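You operate a simulated robot arm through the tools that you are given. There is no shell and no other tool.

You are at the controls of a simulated robot arm. One attempt, no reset.

JOB
Wind the lifter plate up and brush the old resin off it.
Fine: put the brush back and wind the plate down again. Set down upright: brush. What is to be rubbed or washed off counts as gone when no trace of it is left.

Only the result counts: the job must be done as asked and must still hold three seconds after the hand-in. Knocking over, shifting, dropping, spilling or breaking anything else fails it.

ROBOT AND FRAMES
A 7-joint arm with a three-finger gripper, fixed in place. Base frame: the origin is at the foot of the arm, x ahead of it, y to its left, z up; the work surface is at about z = 800. Units: mm, degrees, N and s.
Its first joint turns from -166.0 to 166.0 degrees. Payload 2.69 kg.
Tool frame: the origin (TCP) lies between the finger pads and is the grasp point; the fingertips stand 30 mm ahead of it; z points along the fingers, y is the line along which they close. Largest opening 128 mm; the body of the gripper starts 117 mm behind the TCP.
Orientation is that of the tool frame in the base frame, as a unit quaternion [x, y, z, w]. With the fingers straight down and closing along the base's y, the tool's x points along the base's -x, its y along +y and its z along -z.

CONTROLS
- The arm moves only by the tool jog_arm. Its argument "series" is a list of rows, each a list of 3 entries, a list of its own where there are three numbers: the shift along the tool's x, y, z in mm, then the turn, a rotation vector about the tool's x, y, z in degrees, then the finger opening in mm, from 0 to 128. In form: [[[x, y, z], [wx, wy, wz], grip], ...]. A call has 1 to 20 rows; each row is the pose to reach, as a shift and turn from the pose commanded when the call began, along the tool's axes at that moment. Rows are played at 5 a second. More than 50 mm and 8.6 degrees between two rows, or a gripper value outside its range, and nothing of the call is played. A pose out of reach is approached as far as the arm can. The call stops where the force on the tool passes 90 N (or 10 N more than at its start, if that is more) or the arm is blocked; 0.2 s more then pass. The fingers move at their own pace and stop on an object; they squeeze with about 45 N. The grip force told is the motor's: it shows also when the fingers shut on nothing. Time passes only in rows, and 0.2 s behind the last, so rows that repeat a pose let the fingers close. It gives the time, the measured TCP pose, the force on the tool (base axes), the opening and the grip force at its end, in the units of the frame above (readings bear some noise), with the torque about the TCP (base axes, N m) and any sound that the robot's microphone picked up.
- Cameras (640 x 400 px; columns grow to the right, rows downward): "scene" is fixed at [398.7, 647.2, 1470.3]; the picture's right is [-0.70, -0.72, 0.00], its down [-0.52, 0.51, -0.69] and it looks along [0.49, -0.48, -0.73] (base axes); focal length 372 px, centre (320, 200). "wrist" rides on the gripper at [58, 54, -131] in the tool frame; the picture's right is [-0.68, 0.74, 0.00], its down [-0.62, -0.57, -0.55] and it looks along [-0.40, -0.37, 0.84] (tool axes); focal length 234 px, centre (320, 200). There is no depth. A picture from a camera that has moved, and an enlarged one, comes with that camera's place and axes in the base frame and with its lens. The place of the scene camera against the robot may be out by one fixed shift of up to 18 mm in any direction.
- snapshot(camera): a new picture of that camera. It takes no simulated time.
- raise_lower(by): slides the trunk up (or, below 0, down) by that many mm; the arm rides with it, the base frame stays. It gives what a move gives, with no picture.
- inspect(camera, box): a new picture of the part [left, top, right, bottom] of that camera's present view, enlarged. It takes no simulated time.
- hand_in(): hands the job in; it is judged then, once.

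Nothing tells you positions but the pictures and the camera data. Unless the task says otherwise, let go and move clear before handing in.

The tools are called after "Call:" by a JSON object that holds its "api" and its "payload". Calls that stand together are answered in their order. jog_arm: Moves the arm, as the interface text tells. Its arguments: {"type":"object","properties":{"series":{"type":"array"}},"required":["series"]} The other tools are called the same way: raise_lower (by) slides the trunk up or down; snapshot (camera) takes a picture; inspect (camera, box) takes an enlarged picture of a part of a camera's view; hand_in () hands the job in.

At the start:

```text
t: 0.0
eef_pos: [728.7, 244.5, 1110.2]
orientation: [0.0, 1.0, 0.0, 0.0]
force: [-0.3, -0.6, 0.1]
ft_torque: [0.03, -0.02, 0.02]
gripper_width: 128.1
gripper_force: 0.1
trunk travel left (down, up): [-150.0, 200.0]
```

scene: 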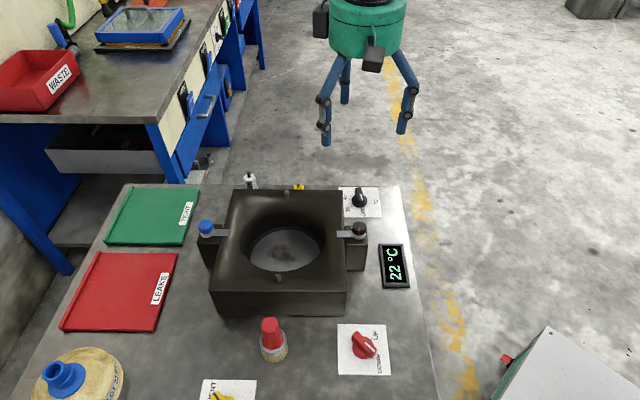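
wrist: 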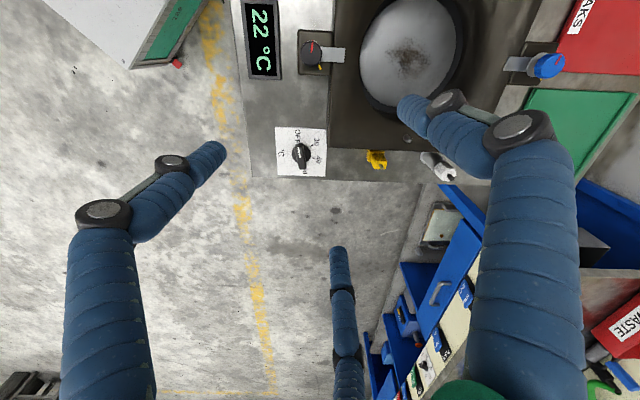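

I see a machine block with a round well and the lifter plate with a dark resin stain inside, several knobs around it, and a red/beige brush-like thing in front. I'll enlarge parts of the views to identify everything.

Call:
{"api": "inspect", "payload": {"camera": "scene", "box": [180, 300, 440, 400]}}

Call:
{"api": "inspect", "payload": {"camera": "scene", "box": [180, 160, 420, 310]}}

Call:
{"api": "inspect", "payload": {"camera": "wrist", "box": [220, 0, 600, 200]}}

Call:
{"api": "inspect", "payload": {"camera": "scene", "box": [0, 160, 220, 400]}}

```text
2.46 times, centred on (310, 350) of scene
camera zoom: at [398.7, 647.2, 1470.3], right [-0.7, -0.72, 0.0], down [-0.52, 0.51, -0.69], along [0.49, -0.48, -0.73], focal length 916 px, centre (345, -169)
```

zoom: 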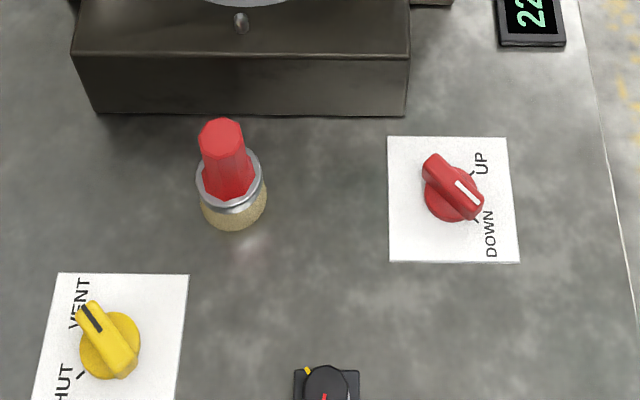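

```text
2.67 times, centred on (300, 235) of scene
camera zoom: at [398.7, 647.2, 1470.3], right [-0.7, -0.72, 0.0], down [-0.52, 0.51, -0.69], along [0.49, -0.48, -0.73], focal length 992 px, centre (373, 107)
```

zoom: 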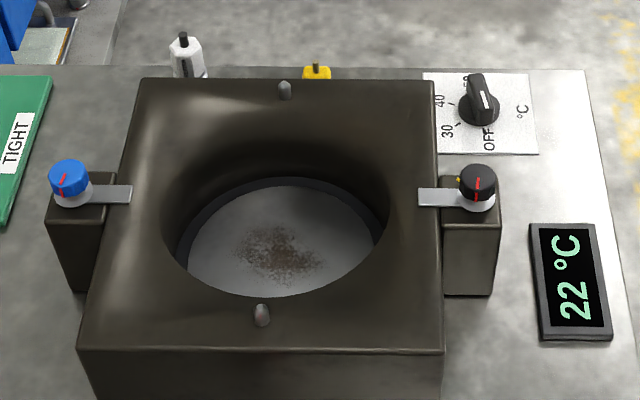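

```text
1.68 times, centred on (410, 100) of wrist
camera zoom: at [668.7, 298.3, 1240.6], right [0.68, 0.74, 0.0], down [0.62, -0.57, 0.55], along [0.4, -0.37, -0.84], focal length 394 px, centre (168, 368)
```

zoom: 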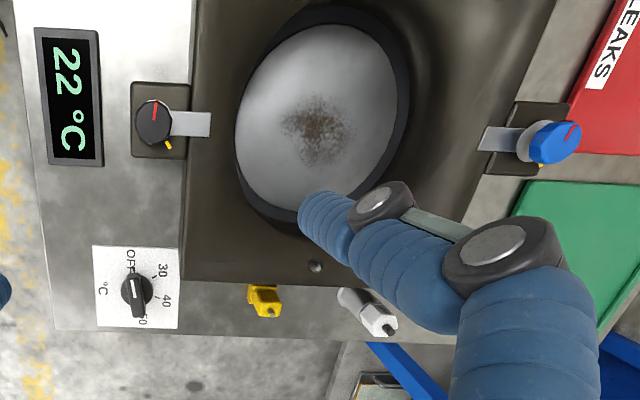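

```text
1.67 times, centred on (110, 280) of scene
camera zoom: at [398.7, 647.2, 1470.3], right [-0.7, -0.72, 0.0], down [-0.52, 0.51, -0.69], along [0.49, -0.48, -0.73], focal length 620 px, centre (670, 67)
```

zoom: 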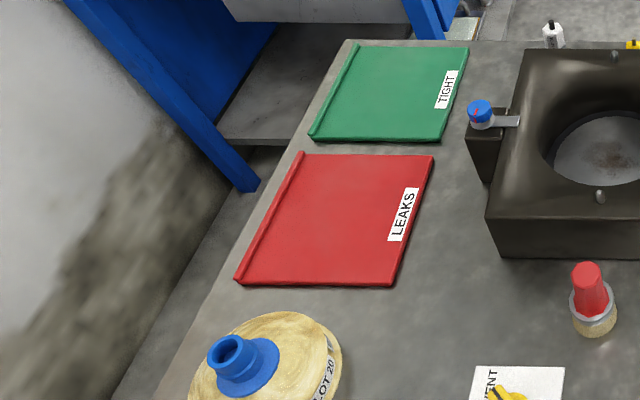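

The brush looks to be the red-handled thing standing on its bristles near (639, 523), and the red UP/DOWN knob near (532, 408), its mark pointing to DOWN. The hand looks three-legged in the pictures, so I'll close it to see how it moves and take new views.

Call:
{"api": "jog_arm", "payload": {"series": [[[0, 0, 0], [0, 0, 0], 60], [[0, 0, 0], [0, 0, 0], 30], [[0, 0, 0], [0, 0, 0], 30], [[0, 0, 0], [0, 0, 0], 30]]}}

Call:
{"api": "snapshot", "payload": {"camera": "wrist"}}

Call:
{"api": "snapshot", "payload": {"camera": "scene"}}

```text
t: 1.0
eef_pos: [726.9, 244.8, 1109.7]
orientation: [0.0, 1.0, 0.0, 0.0]
force: [-1.1, 0.5, -0.4]
ft_torque: [-0.01, -0.01, 0.02]
gripper_width: 29.8
gripper_force: 0.1
trunk travel left (down, up): [-150.0, 200.0]
```

```text
taken
camera wrist: at [668.7, 298.3, 1240.6], right [0.68, 0.74, 0.0], down [0.62, -0.57, 0.55], along [0.4, -0.37, -0.84], focal length 234 px, centre (320, 200)
```

wrist: 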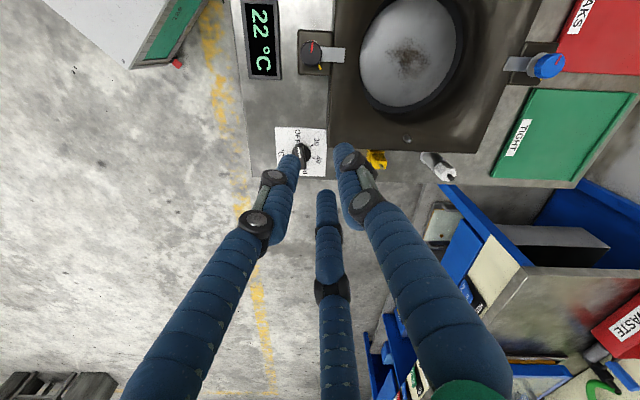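

```text
taken
```

scene: 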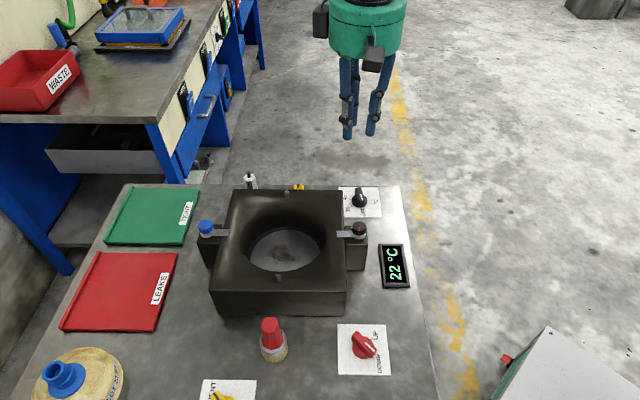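

The hand closes three legs concentrically on the TCP. I'll move over the bench at a safe height to look at the well, the brush and the knobs from above.

Call:
{"api": "jog_arm", "payload": {"series": [[[25, 40, 0], [0, 0, 0], 30], [[50, 80, 0], [0, 0, 0], 30], [[75, 120, 0], [0, 0, 0], 30], [[100, 160, 0], [0, 0, 0], 30], [[127, 200, 0], [0, 0, 0], 30], [[127, 205, 0], [0, 0, 0], 30]]}}

Call:
{"api": "snapshot", "payload": {"camera": "wrist"}}

Call:
{"api": "snapshot", "payload": {"camera": "scene"}}

```text
t: 2.4
eef_pos: [599.0, 451.8, 1108.6]
orientation: [0.0, 1.0, 0.001, 0.0]
force: [-1.3, 0.8, 1.1]
ft_torque: [-0.04, -0.05, -0.07]
gripper_width: 29.9
gripper_force: 0.0
trunk travel left (down, up): [-150.0, 200.0]
```

```text
taken
camera wrist: at [540.8, 504.5, 1241.4], right [0.68, 0.74, 0.0], down [0.62, -0.57, 0.55], along [0.4, -0.37, -0.84], focal length 234 px, centre (320, 200)
```

wrist: 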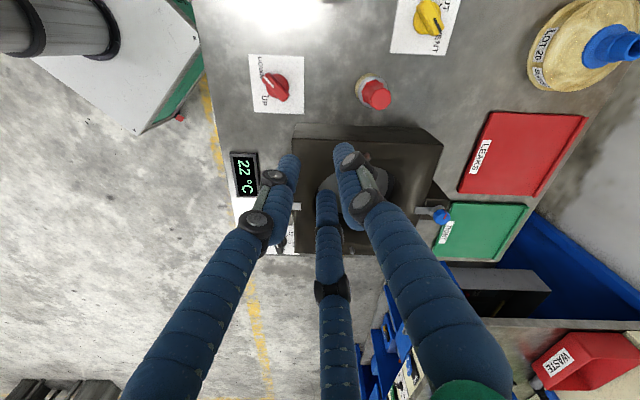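

```text
taken
```

scene: 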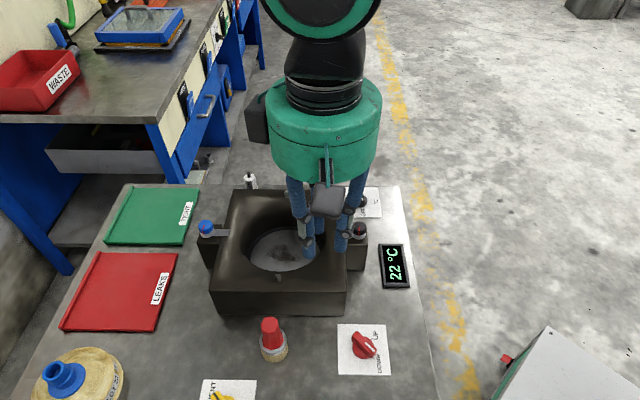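

Call:
{"api": "inspect", "payload": {"camera": "wrist", "box": [220, 40, 420, 165]}}

Call:
{"api": "inspect", "payload": {"camera": "scene", "box": [310, 310, 420, 380]}}

```text
3.20 times, centred on (320, 102) of wrist
camera zoom: at [540.8, 504.5, 1241.4], right [0.68, 0.74, 0.0], down [0.62, -0.57, 0.55], along [0.4, -0.37, -0.84], focal length 749 px, centre (320, 512)
```

zoom: 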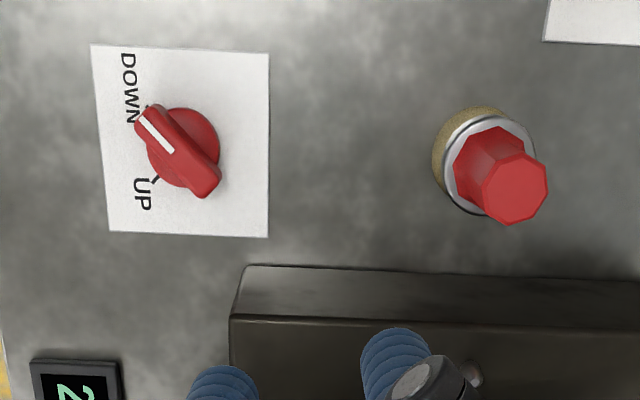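

```text
5.71 times, centred on (365, 345) of scene
camera zoom: at [398.7, 647.2, 1470.3], right [-0.7, -0.72, 0.0], down [-0.52, 0.51, -0.69], along [0.49, -0.48, -0.73], focal length 2127 px, centre (63, -629)
```

zoom: 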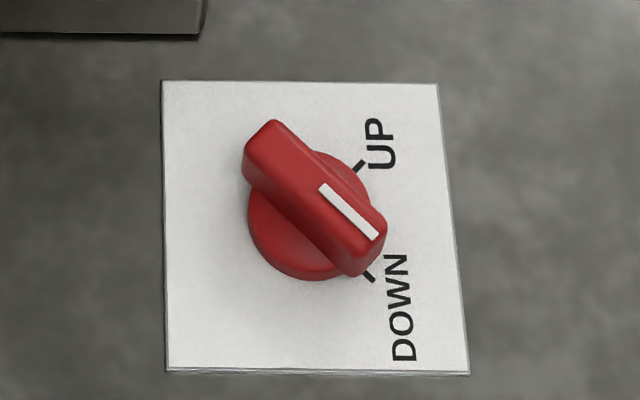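

The red knob's bar lies along x, pointing to DOWN (-x), with UP toward -y, so it needs a quarter turn counter-clockwise seen from above, at about (530, 415), top z≈829. I'll go above it and test the -90° wrist turn in free air, which also gives another view.

Call:
{"api": "jog_arm", "payload": {"series": [[[35, -18, 30], [0, 0, 0], 60], [[68, -36, 60], [0, 0, 0], 60], [[68, -36, 100], [0, 0, 0], 60], [[68, -36, 100], [0, 0, -8], 60], [[68, -36, 100], [0, 0, -16], 60], [[68, -36, 100], [0, 0, -24], 60], [[68, -36, 100], [0, 0, -32], 60], [[68, -36, 100], [0, 0, -40], 60], [[68, -36, 100], [0, 0, -48], 60], [[68, -36, 100], [0, 0, -56], 60], [[68, -36, 100], [0, 0, -64], 60], [[68, -36, 100], [0, 0, -72], 60], [[68, -36, 100], [0, 0, -80], 60], [[68, -36, 100], [0, 0, -88], 60], [[68, -36, 100], [0, 0, -90], 60]]}}

Call:
{"api": "snapshot", "payload": {"camera": "wrist"}}

Call:
{"api": "snapshot", "payload": {"camera": "scene"}}

```text
t: 5.6
eef_pos: [532.3, 415.2, 1008.9]
orientation: [0.708, -0.706, 0.001, 0.001]
force: [-0.6, 0.1, 0.5]
ft_torque: [-0.01, 0.01, -0.02]
gripper_width: 60.1
gripper_force: 0.0
trunk travel left (down, up): [-150.0, 200.0]
```

```text
taken
camera wrist: at [478.7, 355.1, 1140.7], right [-0.74, 0.68, 0.0], down [0.56, 0.62, 0.55], along [0.37, 0.4, -0.84], focal length 234 px, centre (320, 200)
```

wrist: 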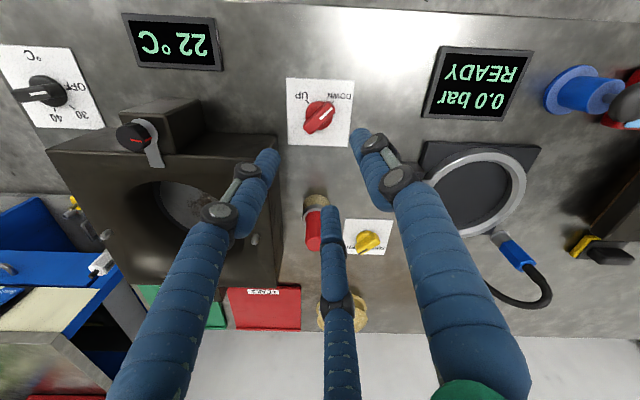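

```text
taken
```

scene: 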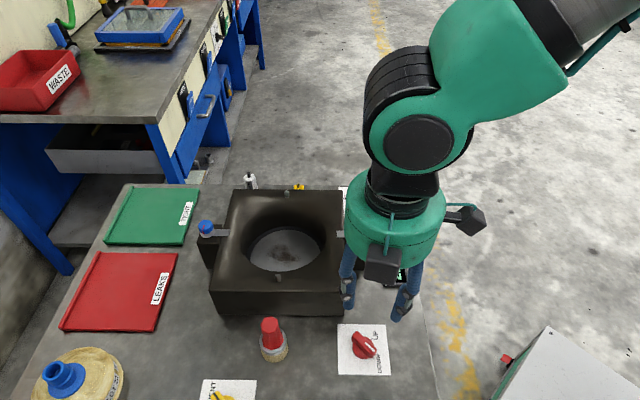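

Call:
{"api": "inspect", "payload": {"camera": "wrist", "box": [270, 60, 370, 160]}}

Call:
{"api": "inspect", "payload": {"camera": "wrist", "box": [40, 90, 290, 290]}}

```text
4.00 times, centred on (320, 110) of wrist
camera zoom: at [478.7, 355.1, 1140.7], right [-0.74, 0.68, 0.0], down [0.56, 0.62, 0.55], along [0.37, 0.4, -0.84], focal length 937 px, centre (320, 560)
```

zoom: 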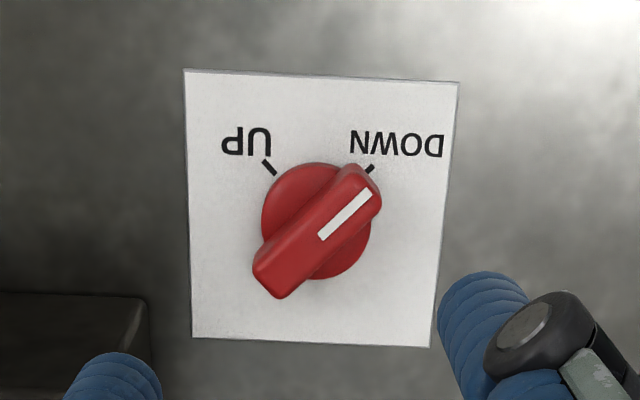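

```text
2.00 times, centred on (165, 190) of wrist
camera zoom: at [478.7, 355.1, 1140.7], right [-0.74, 0.68, 0.0], down [0.56, 0.62, 0.55], along [0.37, 0.4, -0.84], focal length 468 px, centre (630, 220)
```

zoom: 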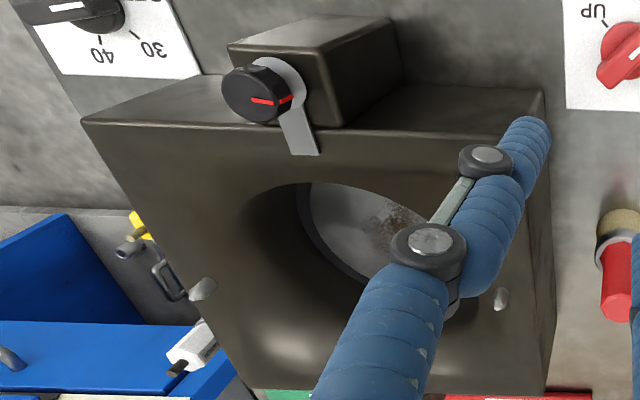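

The -90° turn is reachable. I'll turn back so the hand pinches along y, line up on the knob at about (531, 413), and come down to z≈900 for a closer look.

Call:
{"api": "jog_arm", "payload": {"series": [[[2, 1, 0], [0, 0, 8], 60], [[2, 1, 0], [0, 0, 16], 60], [[2, 1, 0], [0, 0, 24], 60], [[2, 1, 0], [0, 0, 32], 60], [[2, 1, 0], [0, 0, 40], 60], [[2, 1, 0], [0, 0, 48], 60], [[2, 1, 0], [0, 0, 56], 60], [[2, 1, 0], [0, 0, 64], 60], [[2, 1, 0], [0, 0, 72], 60], [[2, 1, 0], [0, 0, 80], 60], [[2, 1, 0], [0, 0, 88], 60], [[2, 1, 30], [0, 0, 90], 60], [[2, 1, 60], [0, 0, 90], 60], [[2, 1, 100], [0, 0, 90], 60], [[2, 1, 109], [0, 0, 90], 60], [[2, 1, 109], [0, 0, 90], 60]]}}

Call:
{"api": "snapshot", "payload": {"camera": "wrist"}}

Call:
{"api": "inspect", "payload": {"camera": "scene", "box": [300, 240, 440, 380]}}

```text
t: 9.0
eef_pos: [530.9, 412.3, 900.4]
orientation: [0.0, 1.0, 0.0, 0.0]
force: [-0.3, 0.2, 0.8]
ft_torque: [0.02, 0.0, 0.02]
gripper_width: 60.0
gripper_force: 0.0
trunk travel left (down, up): [-150.0, 200.0]
```

```text
taken
camera wrist: at [472.9, 465.1, 1031.6], right [0.68, 0.74, 0.0], down [0.62, -0.57, 0.55], along [0.4, -0.37, -0.84], focal length 234 px, centre (320, 200)
```

wrist: 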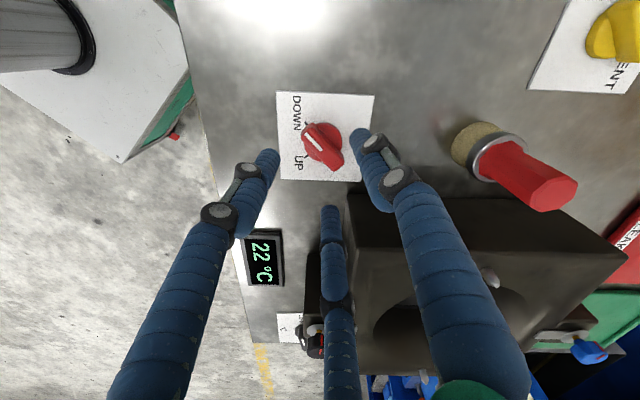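

```text
2.86 times, centred on (370, 310) of scene
camera zoom: at [398.7, 647.2, 1470.3], right [-0.7, -0.72, 0.0], down [-0.52, 0.51, -0.69], along [0.49, -0.48, -0.73], focal length 1063 px, centre (177, -114)
```

zoom: 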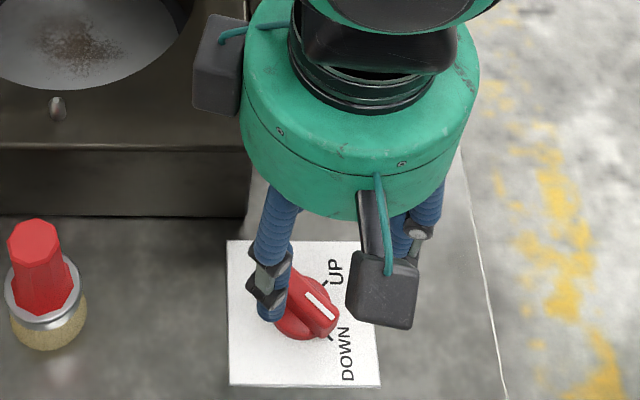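

I'm centred over the knob, and the bar runs between the legs. I'll descend so the tips come to about z=815 and close on the bar.

Call:
{"api": "jog_arm", "payload": {"series": [[[0, 0, 30], [0, 0, 0], 60], [[0, 0, 50], [0, 0, 0], 60], [[0, 0, 56], [0, 0, 0], 60], [[0, 0, 56], [0, 0, 0], 60]]}}

Call:
{"api": "snapshot", "payload": {"camera": "wrist"}}

```text
t: 10.0
eef_pos: [530.6, 411.5, 843.0]
orientation: [0.001, 1.0, 0.0, 0.0]
force: [0.0, 0.1, -0.6]
ft_torque: [0.02, 0.01, 0.0]
gripper_width: 60.3
gripper_force: 0.0
trunk travel left (down, up): [-150.0, 200.0]
```

```text
taken
camera wrist: at [472.6, 465.4, 975.5], right [0.68, 0.74, 0.0], down [0.62, -0.57, 0.55], along [0.4, -0.37, -0.84], focal length 234 px, centre (320, 200)
```

wrist: 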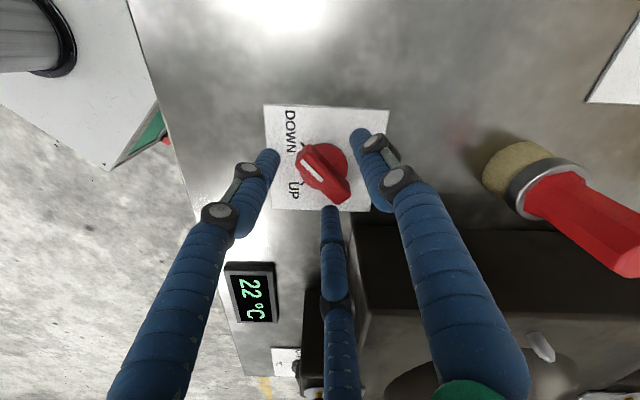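

Call:
{"api": "jog_arm", "payload": {"series": [[[0, 0, 0], [0, 0, 0], 30], [[0, 0, 0], [0, 0, 0], 8], [[0, 0, 0], [0, 0, 0], 8]]}}

Call:
{"api": "snapshot", "payload": {"camera": "wrist"}}

Call:
{"api": "inspect", "payload": {"camera": "scene", "box": [300, 270, 440, 380]}}

```text
t: 10.8
eef_pos: [529.8, 409.2, 842.9]
orientation: [0.001, 1.0, 0.0, -0.001]
force: [2.1, -42.9, -3.2]
ft_torque: [-0.92, 0.0, -0.22]
gripper_width: 26.2
gripper_force: 45.3
trunk travel left (down, up): [-150.0, 200.0]
```

```text
taken
camera wrist: at [471.7, 462.1, 974.3], right [0.68, 0.74, 0.0], down [0.62, -0.56, 0.55], along [0.4, -0.37, -0.84], focal length 234 px, centre (320, 200)
```

wrist: 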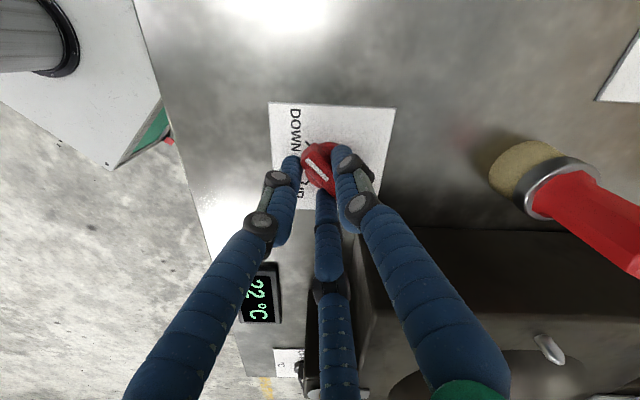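

```text
3.64 times, centred on (370, 325) of scene
camera zoom: at [398.7, 647.2, 1470.3], right [-0.7, -0.72, 0.0], down [-0.52, 0.51, -0.69], along [0.49, -0.48, -0.73], focal length 1353 px, centre (138, -254)
```

zoom: 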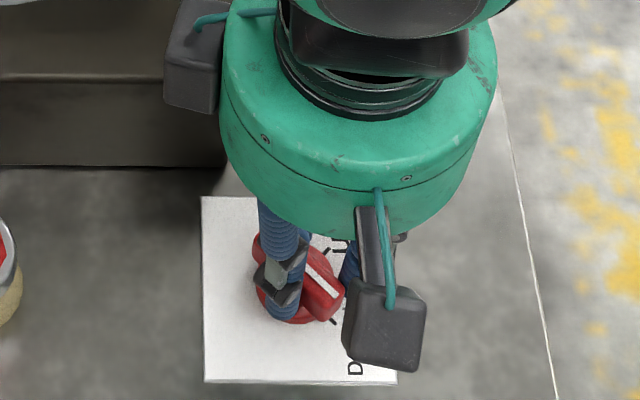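

Call:
{"api": "inspect", "payload": {"camera": "wrist", "box": [250, 100, 400, 230]}}

```text
3.08 times, centred on (325, 165) of wrist
camera zoom: at [471.7, 462.1, 974.3], right [0.68, 0.74, 0.0], down [0.62, -0.56, 0.55], along [0.4, -0.37, -0.84], focal length 720 px, centre (305, 308)
```

zoom: 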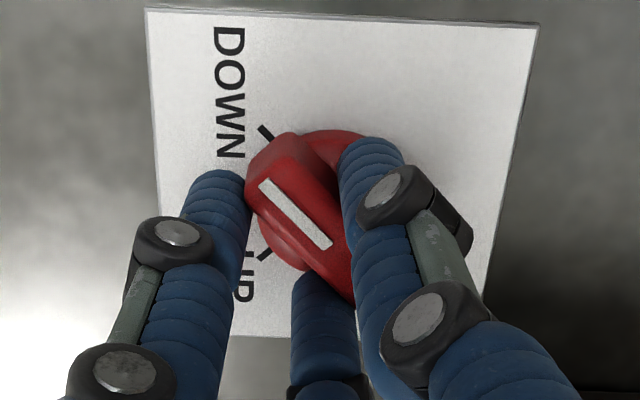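

The legs stopped at 26 mm with a one-sided load along -y, so the bar isn't centred. I'll ease the hand toward -y until the squeeze balances.

Call:
{"api": "jog_arm", "payload": {"series": [[[0, -1.5, 0], [0, 0, 0], 8], [[0, -3, 0], [0, 0, 0], 8], [[0, -3, 0], [0, 0, 0], 8]]}}

```text
t: 11.6
eef_pos: [529.2, 407.4, 843.5]
orientation: [0.0, 1.0, -0.001, -0.001]
force: [-14.7, -17.8, -24.2]
ft_torque: [-0.25, 0.71, 0.02]
gripper_width: 25.7
gripper_force: 45.3
trunk travel left (down, up): [-150.0, 200.0]
```

Call:
{"api": "jog_arm", "payload": {"series": [[[0, -1, 0], [0, 0, 0], 8], [[0, -1.5, 0], [0, 0, 0], 8], [[0, -1.5, 0], [0, 0, 0], 8]]}}

Call:
{"api": "inspect", "payload": {"camera": "wrist", "box": [250, 100, 400, 230]}}

```text
t: 12.4
eef_pos: [531.0, 408.4, 843.8]
orientation: [-0.001, 1.0, -0.001, 0.001]
force: [-28.8, 6.5, -25.9]
ft_torque: [0.1, 0.84, 0.17]
gripper_width: 25.9
gripper_force: 44.9
trunk travel left (down, up): [-150.0, 200.0]
```

```text
3.08 times, centred on (325, 165) of wrist
camera zoom: at [472.0, 461.6, 975.2], right [0.68, 0.74, 0.0], down [0.62, -0.57, 0.55], along [0.4, -0.37, -0.84], focal length 720 px, centre (305, 308)
```

zoom: 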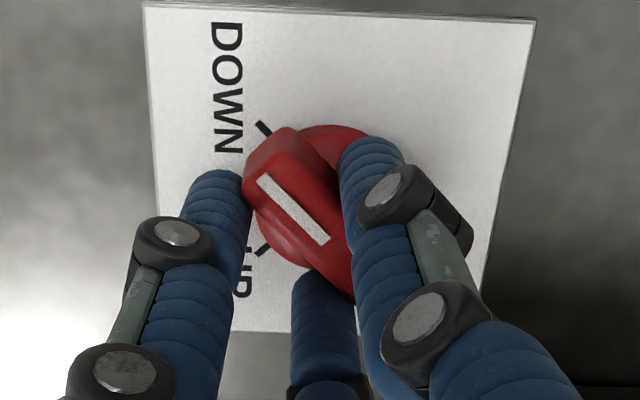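

Now the bar is held by all three legs, with the knob's axis about 5 mm to +y of the TCP. I'll turn it 90° counter-clockwise about the knob's own axis.

Call:
{"api": "jog_arm", "payload": {"series": [[[0.3, 0.0, 0], [0, 0, -8], 8], [[-0.4, 0.2, 0], [0, 0, -16], 8], [[-1.0, 0.4, 0], [0, 0, -24], 8], [[-1.6, 0.8, 0], [0, 0, -32], 8], [[-2.2, 1.2, 0], [0, 0, -40], 8], [[-2.7, 1.7, 0], [0, 0, -48], 8]]}}

Call:
{"api": "inspect", "payload": {"camera": "wrist", "box": [250, 100, 400, 230]}}

Call:
{"api": "inspect", "payload": {"camera": "scene", "box": [200, 170, 440, 380]}}

```text
t: 13.8
eef_pos: [538.2, 404.4, 844.2]
orientation: [-0.371, 0.929, 0.002, 0.001]
force: [-9.9, 36.2, -2.8]
ft_torque: [1.74, 0.92, -0.62]
gripper_width: 52.9
gripper_force: 37.3
trunk travel left (down, up): [-150.0, 200.0]
stopped in row 6: the force on the tool passed its limit at 96 N (the readings are from after the stop); the commanded pose is now the measured one
```

```text
3.08 times, centred on (325, 165) of wrist
camera zoom: at [458.5, 402.4, 975.7], right [-0.02, 1.0, 0.0], down [0.84, 0.01, 0.55], along [0.55, 0.01, -0.84], focal length 720 px, centre (305, 308)
```

zoom: 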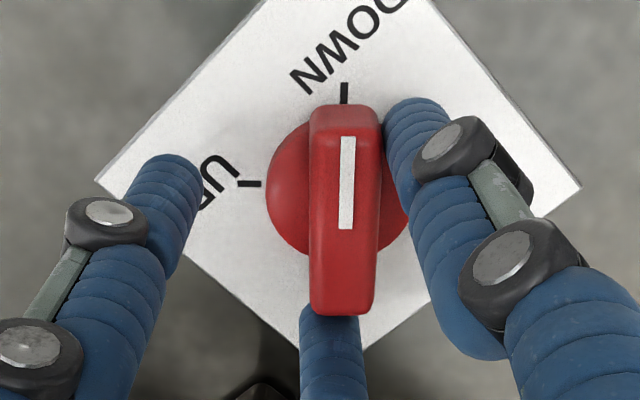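

```text
1.90 times, centred on (320, 275) of scene
camera zoom: at [398.7, 647.2, 1470.3], right [-0.7, -0.72, 0.0], down [-0.52, 0.51, -0.69], along [0.49, -0.48, -0.73], focal length 709 px, centre (320, 57)
```

zoom: 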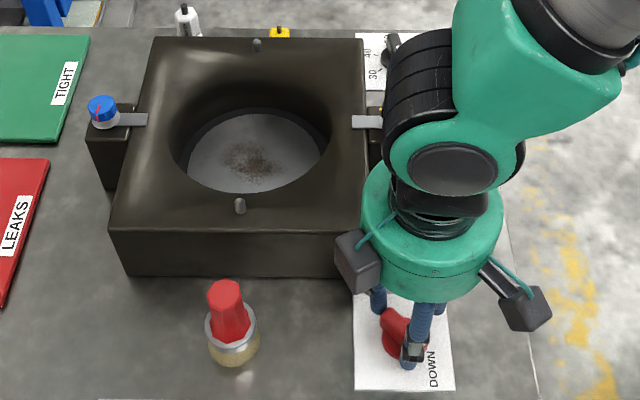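

The knob did not turn: the legs were forced open and slid over the bar, which still points to DOWN. The knob is stiffer than the pinch allows, so I'll let go, lift, and push the bar's end sideways with the closed fingers, which gives a longer lever.

Call:
{"api": "jog_arm", "payload": {"series": [[[0, 0, 0], [0, 0, 0], 70], [[0, 0, 0], [0, 0, 0], 70], [[0, 0, -40], [0, 0, 0], 70], [[0, 0, -80], [0, 0, 0], 70], [[0, 0, -80], [0, 0, 8], 30], [[0, 0, -80], [0, 0, 16], 0], [[0, 0, -80], [0, 0, 24], 0], [[0, 0, -80], [0, 0, 32], 0], [[0, 0, -80], [0, 0, 40], 0], [[0, 0, -80], [0, 0, 43.6], 0], [[0, 0, -80], [0, 0, 43.6], 0]]}}

Call:
{"api": "snapshot", "payload": {"camera": "wrist"}}

Call:
{"api": "inspect", "payload": {"camera": "wrist", "box": [250, 100, 400, 230]}}

Call:
{"api": "inspect", "payload": {"camera": "scene", "box": [300, 240, 440, 380]}}

```text
t: 16.1
eef_pos: [533.7, 405.9, 922.8]
orientation: [0.001, 1.0, -0.002, -0.002]
force: [-0.2, -0.5, 0.2]
ft_torque: [0.0, 0.04, 0.01]
gripper_width: 2.1
gripper_force: 31.6
trunk travel left (down, up): [-150.0, 200.0]
```

```text
taken
camera wrist: at [476.3, 459.2, 1055.1], right [0.68, 0.74, 0.0], down [0.62, -0.56, 0.55], along [0.4, -0.37, -0.84], focal length 234 px, centre (320, 200)
```

wrist: 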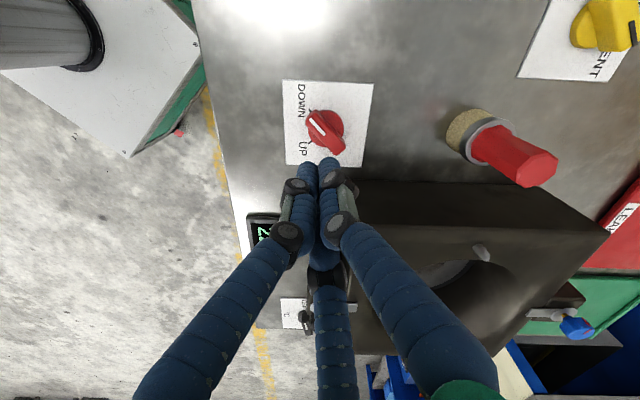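

```text
3.08 times, centred on (325, 165) of wrist
camera zoom: at [476.3, 459.2, 1055.1], right [0.68, 0.74, 0.0], down [0.62, -0.56, 0.55], along [0.4, -0.37, -0.84], focal length 720 px, centre (305, 308)
```

zoom: 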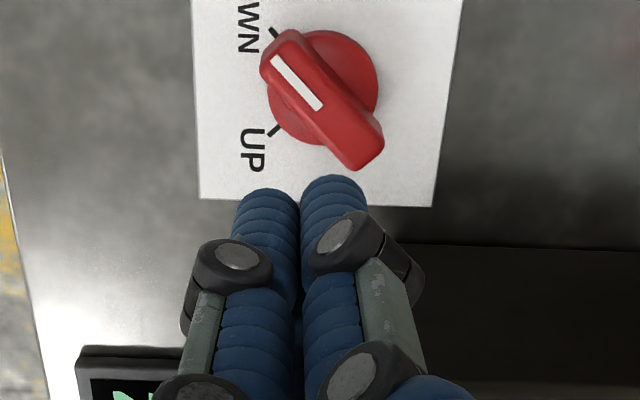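

```text
2.86 times, centred on (370, 310) of scene
camera zoom: at [398.7, 647.2, 1470.3], right [-0.7, -0.72, 0.0], down [-0.52, 0.51, -0.69], along [0.49, -0.48, -0.73], focal length 1063 px, centre (177, -114)
```

zoom: 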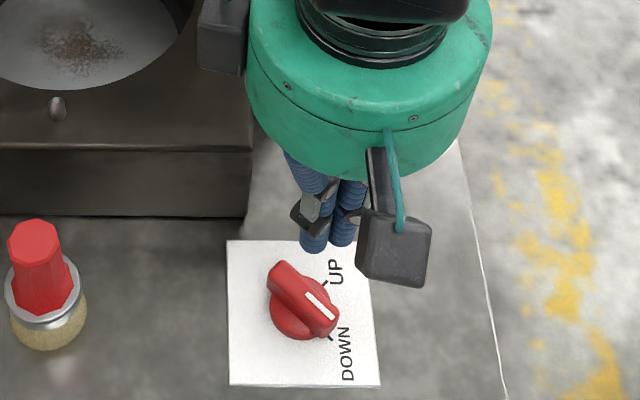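

The knob is still at DOWN with its axis near (531, 413.5). I'll put the closed fingers down beside the pointer end on its +y side, then push it round in an arc toward -y.

Call:
{"api": "jog_arm", "payload": {"series": [[[10, 20, 0], [0, 0, 0], 0], [[20, 41, 0], [0, 0, 0], 0], [[20, 41, 30], [0, 0, 0], 0], [[20, 41, 60], [0, 0, 0], 0], [[20, 41, 79], [0, 0, 0], 0], [[20, 41, 79], [0, 0, 0], 0]]}}

Call:
{"api": "snapshot", "payload": {"camera": "wrist"}}

```text
t: 17.6
eef_pos: [514.8, 445.5, 844.4]
orientation: [0.0, 1.0, -0.001, -0.002]
force: [0.6, 0.3, -0.7]
ft_torque: [-0.01, 0.03, -0.01]
gripper_width: 1.9
gripper_force: 31.0
trunk travel left (down, up): [-150.0, 200.0]
```

```text
taken
camera wrist: at [456.0, 499.7, 975.2], right [0.68, 0.74, 0.0], down [0.62, -0.56, 0.55], along [0.4, -0.37, -0.84], focal length 234 px, centre (320, 200)
```

wrist: 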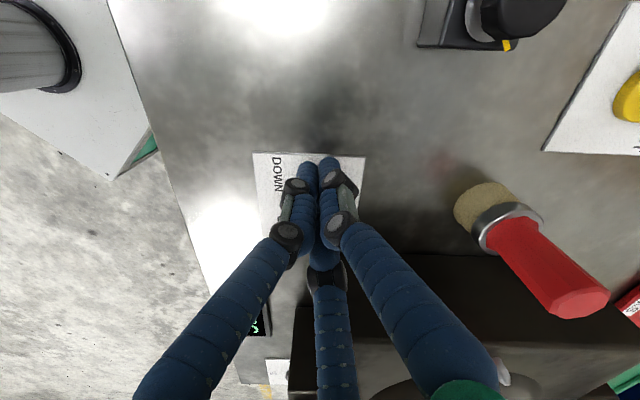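

Call:
{"api": "jog_arm", "payload": {"series": [[[0, -4, 0], [0, 0, 0], 0], [[-0.2, -7, 0], [0, 0, 0], 0], [[3, -9.5, 0], [0, 0, 0], 0], [[5.8, -12, 0], [0, 0, 0], 0], [[8, -15, 0], [0, 0, 0], 0], [[10.2, -18.3, 0], [0, 0, 0], 0], [[11.5, -22, 0], [0, 0, 0], 0], [[12.8, -25.6, 0], [0, 0, 0], 0]]}}

Call:
{"api": "inspect", "payload": {"camera": "scene", "box": [300, 280, 420, 390]}}

Call:
{"api": "snapshot", "payload": {"camera": "wrist"}}

```text
t: 19.3
eef_pos: [508.1, 433.1, 850.1]
orientation: [-0.001, 1.0, 0.005, 0.006]
force: [-4.4, 25.7, 3.2]
ft_torque: [0.43, -0.22, 0.19]
gripper_width: 1.9
gripper_force: 31.4
trunk travel left (down, up): [-150.0, 200.0]
stopped in row 8: the force on the tool passed its limit at 96 N (the readings are from after the stop); the commanded pose is now the measured one
```

```text
3.64 times, centred on (360, 335) of scene
camera zoom: at [398.7, 647.2, 1470.3], right [-0.7, -0.72, 0.0], down [-0.52, 0.51, -0.69], along [0.49, -0.48, -0.73], focal length 1353 px, centre (174, -291)
```

zoom: 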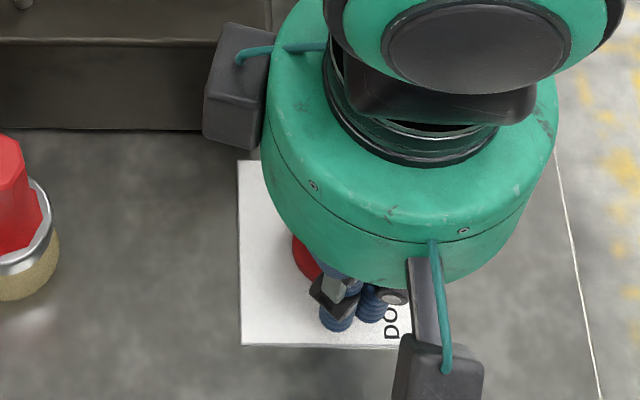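

```text
taken
camera wrist: at [447.3, 485.2, 981.2], right [0.68, 0.74, 0.02], down [0.61, -0.57, 0.55], along [0.41, -0.36, -0.83], focal length 234 px, centre (320, 200)
```

wrist: 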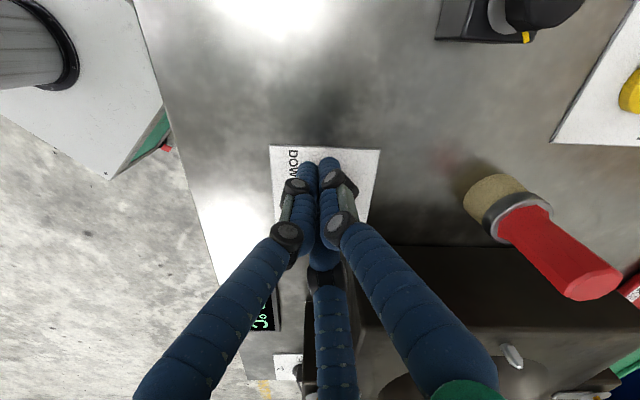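

The push reached its force limit. I'll back off and check whether the knob has turned at all.

Call:
{"api": "jog_arm", "payload": {"series": [[[0, 12, 0], [0, 0, 0], 0], [[0, 20, -30], [0, 0, 0], 0], [[0, 20, -70], [0, 0, 0], 0], [[40, 20, -110], [0, 0, 0], 0], [[40, 20, -110], [0, 0, 0], 0]]}}

Call:
{"api": "snapshot", "payload": {"camera": "wrist"}}

Call:
{"api": "inspect", "payload": {"camera": "scene", "box": [320, 310, 410, 380]}}

Call:
{"api": "snapshot", "payload": {"camera": "scene"}}

```text
refused: row 4 steps farther than a row can; nothing moved
```

```text
taken
camera wrist: at [447.3, 485.2, 981.2], right [0.68, 0.74, 0.02], down [0.61, -0.57, 0.55], along [0.41, -0.36, -0.83], focal length 234 px, centre (320, 200)
```

wrist: 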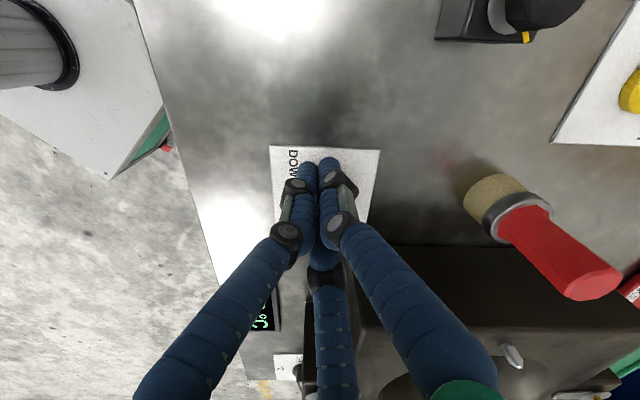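

```text
5.71 times, centred on (365, 345) of scene
camera zoom: at [398.7, 647.2, 1470.3], right [-0.7, -0.72, 0.0], down [-0.52, 0.51, -0.69], along [0.49, -0.48, -0.73], focal length 2127 px, centre (63, -629)
```

zoom: 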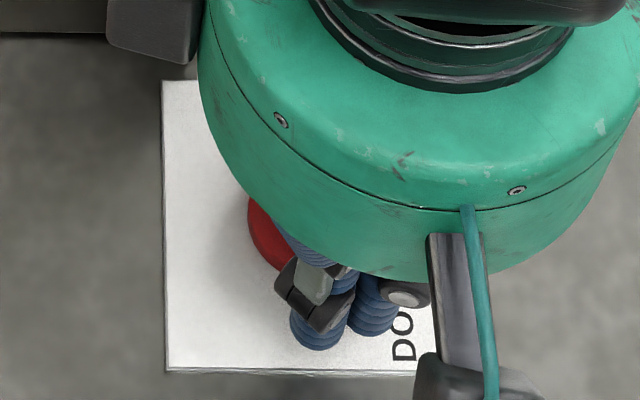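

```text
taken
```

scene: 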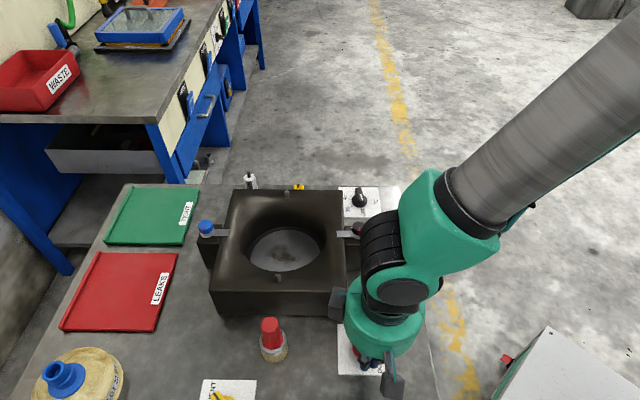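

Call:
{"api": "jog_arm", "payload": {"series": [[[0, 12, 0], [0, 0, 0], 0], [[0, 20, -30], [0, 0, 0], 0], [[0, 20, -70], [0, 0, 0], 0], [[30, 20, -100], [0, 0, 0], 0], [[60, 20, -110], [0, 0, 0], 0], [[60, 20, -110], [0, 0, 0], 0]]}}

Call:
{"api": "snapshot", "payload": {"camera": "wrist"}}

Call:
{"api": "inspect", "payload": {"camera": "scene", "box": [320, 310, 410, 380]}}

```text
t: 20.7
eef_pos: [445.2, 447.3, 958.5]
orientation: [0.0, 1.0, 0.004, 0.004]
force: [-0.4, 0.2, -0.8]
ft_torque: [-0.02, -0.04, 0.01]
gripper_width: 1.7
gripper_force: 31.1
trunk travel left (down, up): [-150.0, 200.0]
```

```text
taken
camera wrist: at [385.1, 501.0, 1090.0], right [0.68, 0.74, 0.01], down [0.61, -0.57, 0.55], along [0.41, -0.36, -0.84], focal length 234 px, centre (320, 200)
```

wrist: 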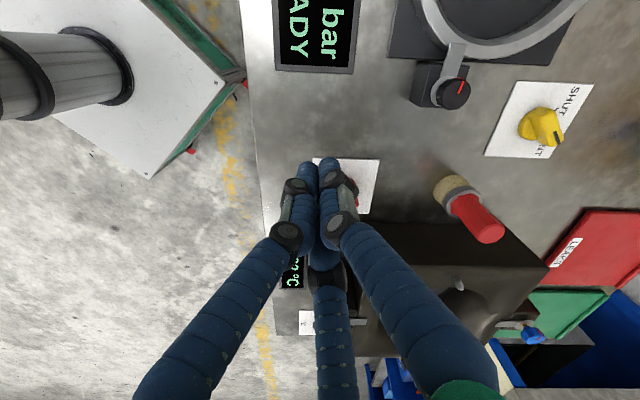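

```text
5.71 times, centred on (365, 345) of scene
camera zoom: at [398.7, 647.2, 1470.3], right [-0.7, -0.72, 0.0], down [-0.52, 0.51, -0.69], along [0.49, -0.48, -0.73], focal length 2127 px, centre (63, -629)
```

zoom: 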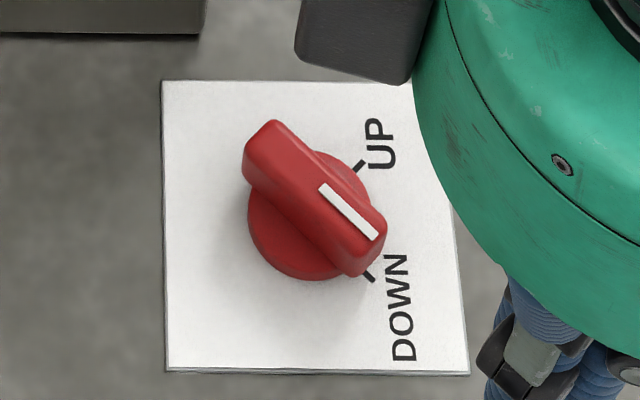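

The knob hasn't budged even under about 96 N, so it may be a press-and-turn type or interlocked. I'll test gently whether it gives when pressed from above, with closed fingertips on the bar's middle.

Call:
{"api": "jog_arm", "payload": {"series": [[[-40, -16, 0], [0.2, 0.2, 0], 0], [[-80, -30, 0], [0.4, 0.4, 0], 0], [[-86, -34, 30], [0.46, 0.46, 0], 0], [[-86, -34, 60], [0.46, 0.46, 0], 0], [[-86, -34, 86], [0.46, 0.46, 0], 0], [[-86, -34, 94], [0.46, 0.46, 0], 0], [[-86, -34, 94], [0.46, 0.46, 0], 0]]}}

Call:
{"api": "inspect", "payload": {"camera": "scene", "box": [300, 280, 420, 390]}}

```text
t: 22.3
eef_pos: [532.4, 415.4, 864.7]
orientation: [0.001, 1.0, 0.0, 0.0]
force: [0.3, 0.4, 0.2]
ft_torque: [0.0, 0.03, -0.02]
gripper_width: 2.3
gripper_force: 31.7
trunk travel left (down, up): [-150.0, 200.0]
```

```text
3.64 times, centred on (360, 335) of scene
camera zoom: at [398.7, 647.2, 1470.3], right [-0.7, -0.72, 0.0], down [-0.52, 0.51, -0.69], along [0.49, -0.48, -0.73], focal length 1353 px, centre (174, -291)
```

zoom: 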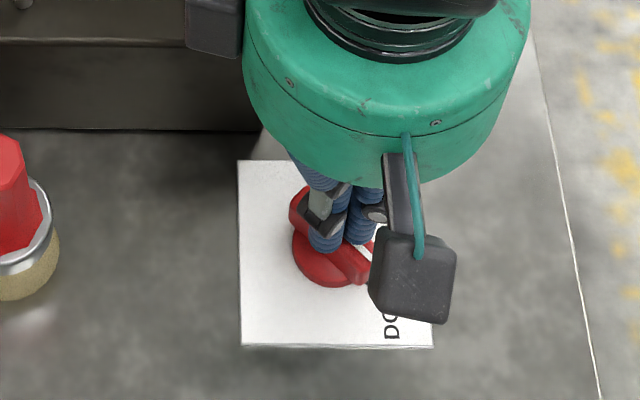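

Call:
{"api": "jog_arm", "payload": {"series": [[[0, 0, 2], [0, 0, 0], 0], [[0, 0, 4], [0, 0, 0], 0], [[0, 0, 6], [0, 0, 0], 0], [[0, 0, 8], [0, 0, 0], 0], [[0, 0, 8], [0, 0, 0], 0]]}}

```text
t: 23.5
eef_pos: [532.5, 415.5, 856.6]
orientation: [-0.001, 1.0, 0.0, 0.0]
force: [-2.2, -1.2, 8.8]
ft_torque: [-0.08, 0.07, -0.02]
gripper_width: 2.0
gripper_force: 31.2
trunk travel left (down, up): [-150.0, 200.0]
```

Call:
{"api": "jog_arm", "payload": {"series": [[[0, 0, 1], [0, 0, 0], 0], [[0, 0, 2], [0, 0, 0], 0], [[0, 0, 2], [0, 0, 0], 0]]}}

```text
t: 24.3
eef_pos: [530.5, 415.0, 856.8]
orientation: [0.0, 1.0, 0.001, 0.001]
force: [-10.4, 0.9, 38.7]
ft_torque: [-0.2, 0.45, -0.03]
gripper_width: 2.0
gripper_force: 31.9
trunk travel left (down, up): [-150.0, 200.0]
```

The knob doesn't give when pressed (40 N, no travel). Next I'll grip it again, properly offset, and test a light upward pull and a small turn the other way to learn how it is held.

Call:
{"api": "jog_arm", "payload": {"series": [[[0, 0, -20], [0, 0, 0], 0], [[0, 0, -40], [0, 0, 0], 40], [[0, -7, -40], [0, 0, 0], 60], [[0, -7, -10], [0, 0, 0], 60], [[0, -7, 14], [0, 0, 0], 60], [[0, -7, 14], [0, 0, 0], 30], [[0, -7, 14], [0, 0, 0], 8], [[0, -7, 14], [0, 0, 0], 8], [[0, -7, 14], [0, 0, 0], 8]]}}

```text
t: 26.3
eef_pos: [533.1, 408.7, 841.7]
orientation: [0.0, 1.0, 0.001, -0.001]
force: [0.4, -6.7, 2.4]
ft_torque: [-0.02, 0.08, -0.02]
gripper_width: 25.9
gripper_force: 44.8
trunk travel left (down, up): [-150.0, 200.0]
```

Call:
{"api": "jog_arm", "payload": {"series": [[[0, 0, -1], [0, 0, 0], 8], [[0, 0, -2], [0, 0, 0], 8], [[0, 0, -2], [0, 0, 0], 8]]}}

Call:
{"api": "jog_arm", "payload": {"series": [[[0, 0, 2], [0, 0, 0], 8], [[0, 0, 2], [0, 0, 4], 8], [[0, 0, 2], [0, 0, 8], 8], [[0, 0, 2], [0, 0, 8], 8]]}}

Call:
{"api": "inspect", "payload": {"camera": "wrist", "box": [250, 100, 400, 230]}}

```text
t: 27.1
eef_pos: [533.1, 409.1, 840.9]
orientation: [0.0, 1.0, -0.001, -0.001]
force: [2.2, -0.1, -23.8]
ft_torque: [0.15, -1.05, 0.0]
gripper_width: 25.6
gripper_force: 44.9
trunk travel left (down, up): [-150.0, 200.0]
```

```text
t: 28.1
eef_pos: [531.2, 408.7, 840.5]
orientation: [0.07, 0.998, -0.001, 0.0]
force: [-16.9, 6.3, 2.5]
ft_torque: [0.45, 1.4, 0.09]
gripper_width: 25.8
gripper_force: 45.2
trunk travel left (down, up): [-150.0, 200.0]
```

```text
3.08 times, centred on (325, 165) of wrist
camera zoom: at [481.0, 469.6, 972.2], right [0.77, 0.64, 0.0], down [0.53, -0.65, 0.55], along [0.35, -0.42, -0.84], focal length 720 px, centre (305, 308)
```

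zoom: 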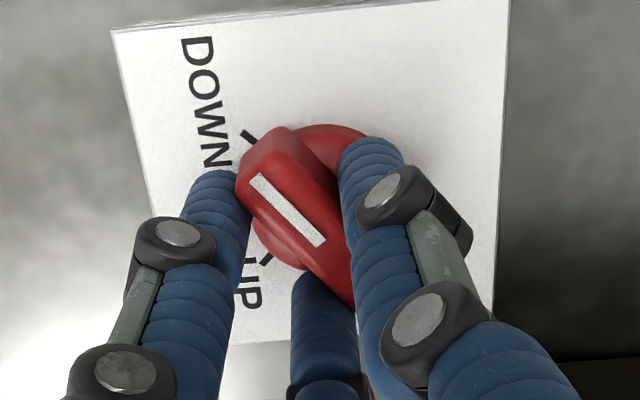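

When turned clockwise, the bar followed the hand easily by about 7°. Read upright, the card has DOWN at lower left and UP at lower right, so the knob runs the long way round: about 270° clockwise. I'll keep winding it clockwise about its axis.

Call:
{"api": "jog_arm", "payload": {"series": [[[1.4, 0.0, 0], [0, 0, 8], 8], [[2.1, 0.2, 0], [0, 0, 16], 8], [[2.7, 0.4, 0], [0, 0, 24], 8], [[3.3, 0.8, 0], [0, 0, 32], 8], [[3.9, 1.2, 0], [0, 0, 40], 8], [[3.9, 1.2, 0], [0, 0, 40], 8]]}}

Call:
{"api": "inspect", "payload": {"camera": "wrist", "box": [250, 100, 400, 230]}}

Call:
{"api": "inspect", "payload": {"camera": "scene", "box": [180, 170, 440, 390]}}

```text
t: 29.5
eef_pos: [529.4, 410.4, 840.6]
orientation: [0.406, 0.914, 0.001, 0.001]
force: [-14.3, 23.4, 1.7]
ft_torque: [0.68, 0.3, 0.15]
gripper_width: 25.6
gripper_force: 44.9
trunk travel left (down, up): [-150.0, 200.0]
```

```text
3.08 times, centred on (325, 165) of wrist
camera zoom: at [529.3, 490.2, 972.2], right [1.0, -0.01, 0.0], down [-0.01, -0.84, 0.55], along [0.0, -0.55, -0.84], focal length 720 px, centre (305, 308)
```

zoom: 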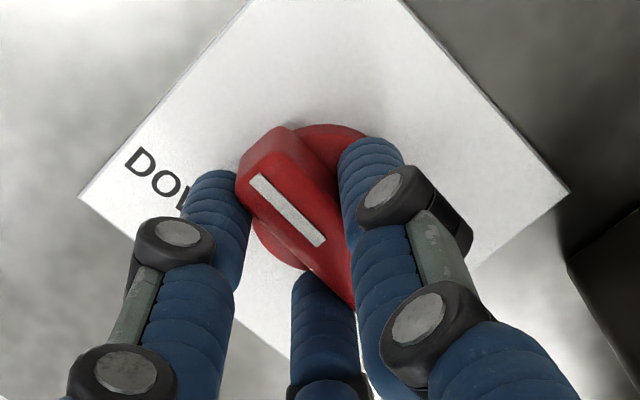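

```text
1.82 times, centred on (310, 280) of scene
camera zoom: at [398.7, 647.2, 1470.3], right [-0.7, -0.72, 0.0], down [-0.52, 0.51, -0.69], along [0.49, -0.48, -0.73], focal length 677 px, centre (338, 54)
```

zoom: 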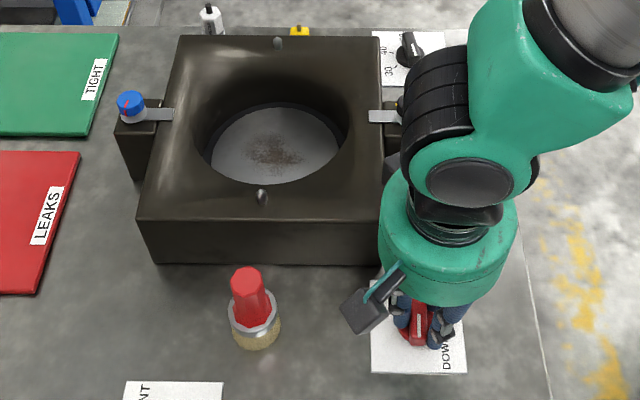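

The knob is turning with the hand and the plate already looks slightly higher. I'll continue clockwise to about 90°.

Call:
{"api": "jog_arm", "payload": {"series": [[[1.8, 0.0, 0], [0, 0, 8], 8], [[2.6, 0.2, 0], [0, 0, 16], 8], [[3.2, 0.4, 0], [0, 0, 24], 8], [[3.8, 0.8, 0], [0, 0, 32], 8], [[4.4, 1.2, 0], [0, 0, 40], 8], [[4.4, 1.2, 0], [0, 0, 40], 8]]}}

Call:
{"api": "inspect", "payload": {"camera": "wrist", "box": [250, 100, 400, 230]}}

Call:
{"api": "inspect", "payload": {"camera": "scene", "box": [180, 170, 440, 390]}}

```text
t: 30.9
eef_pos: [528.8, 414.8, 841.3]
orientation: [0.695, 0.719, 0.001, 0.001]
force: [25.8, 7.6, 5.4]
ft_torque: [-0.19, -0.73, 0.06]
gripper_width: 25.6
gripper_force: 45.0
trunk travel left (down, up): [-150.0, 200.0]
```

```text
3.08 times, centred on (325, 165) of wrist
camera zoom: at [579.7, 474.6, 972.4], right [0.76, -0.65, 0.0], down [-0.55, -0.64, 0.55], along [-0.36, -0.42, -0.84], focal length 720 px, centre (305, 308)
```

zoom: 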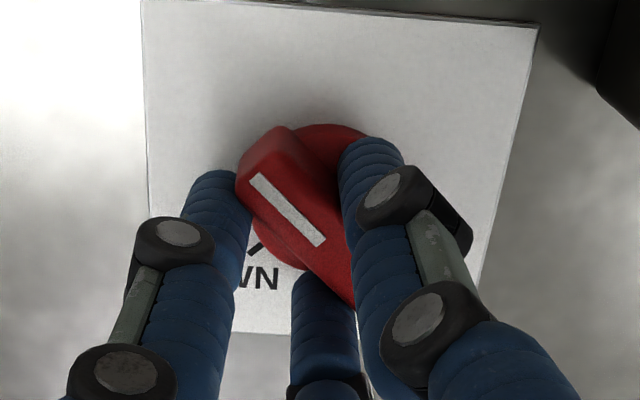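

```text
1.82 times, centred on (310, 280) of scene
camera zoom: at [398.7, 647.2, 1470.3], right [-0.7, -0.72, 0.0], down [-0.52, 0.51, -0.69], along [0.49, -0.48, -0.73], focal length 677 px, centre (338, 54)
```

zoom: 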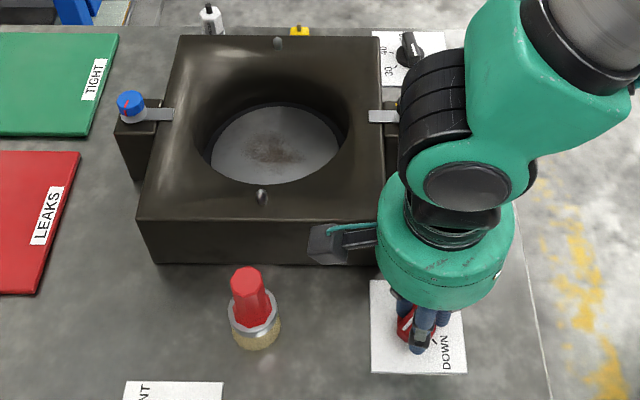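

Call:
{"api": "jog_arm", "payload": {"series": [[[1.1, 1.3, 0], [0, 0, 8], 8], [[1.8, 1.5, 0], [0, 0, 16], 8], [[2.4, 1.7, 0], [0, 0, 24], 8], [[3.0, 2.1, 0], [0, 0, 32], 8], [[3.6, 2.5, 0], [0, 0, 40], 8], [[3.6, 2.5, 0], [0, 0, 40], 8]]}}

Call:
{"api": "inspect", "payload": {"camera": "wrist", "box": [250, 100, 400, 230]}}

Call:
{"api": "inspect", "payload": {"camera": "scene", "box": [180, 170, 440, 390]}}

```text
t: 32.3
eef_pos: [530.5, 417.7, 841.3]
orientation: [0.899, 0.438, 0.001, 0.0]
force: [34.3, 4.4, 14.7]
ft_torque: [-0.01, -0.99, 0.17]
gripper_width: 25.3
gripper_force: 45.1
trunk travel left (down, up): [-150.0, 200.0]
```

```text
3.08 times, centred on (325, 165) of wrist
camera zoom: at [608.7, 430.5, 972.3], right [0.16, -0.99, 0.0], down [-0.83, -0.14, 0.55], along [-0.54, -0.09, -0.84], focal length 720 px, centre (305, 308)
```

zoom: 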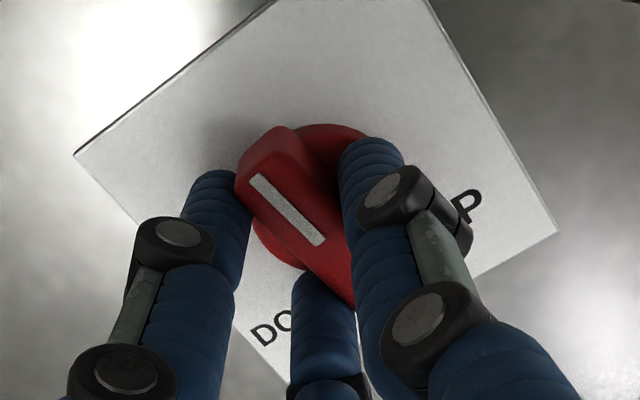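

```text
1.82 times, centred on (310, 280) of scene
camera zoom: at [398.7, 647.2, 1470.3], right [-0.7, -0.72, 0.0], down [-0.52, 0.51, -0.69], along [0.49, -0.48, -0.73], focal length 677 px, centre (338, 54)
```

zoom: 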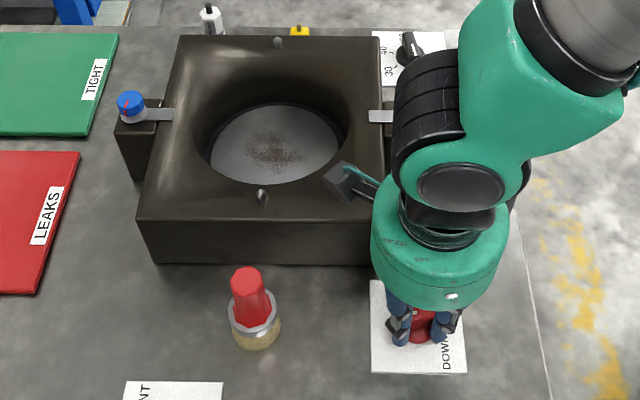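

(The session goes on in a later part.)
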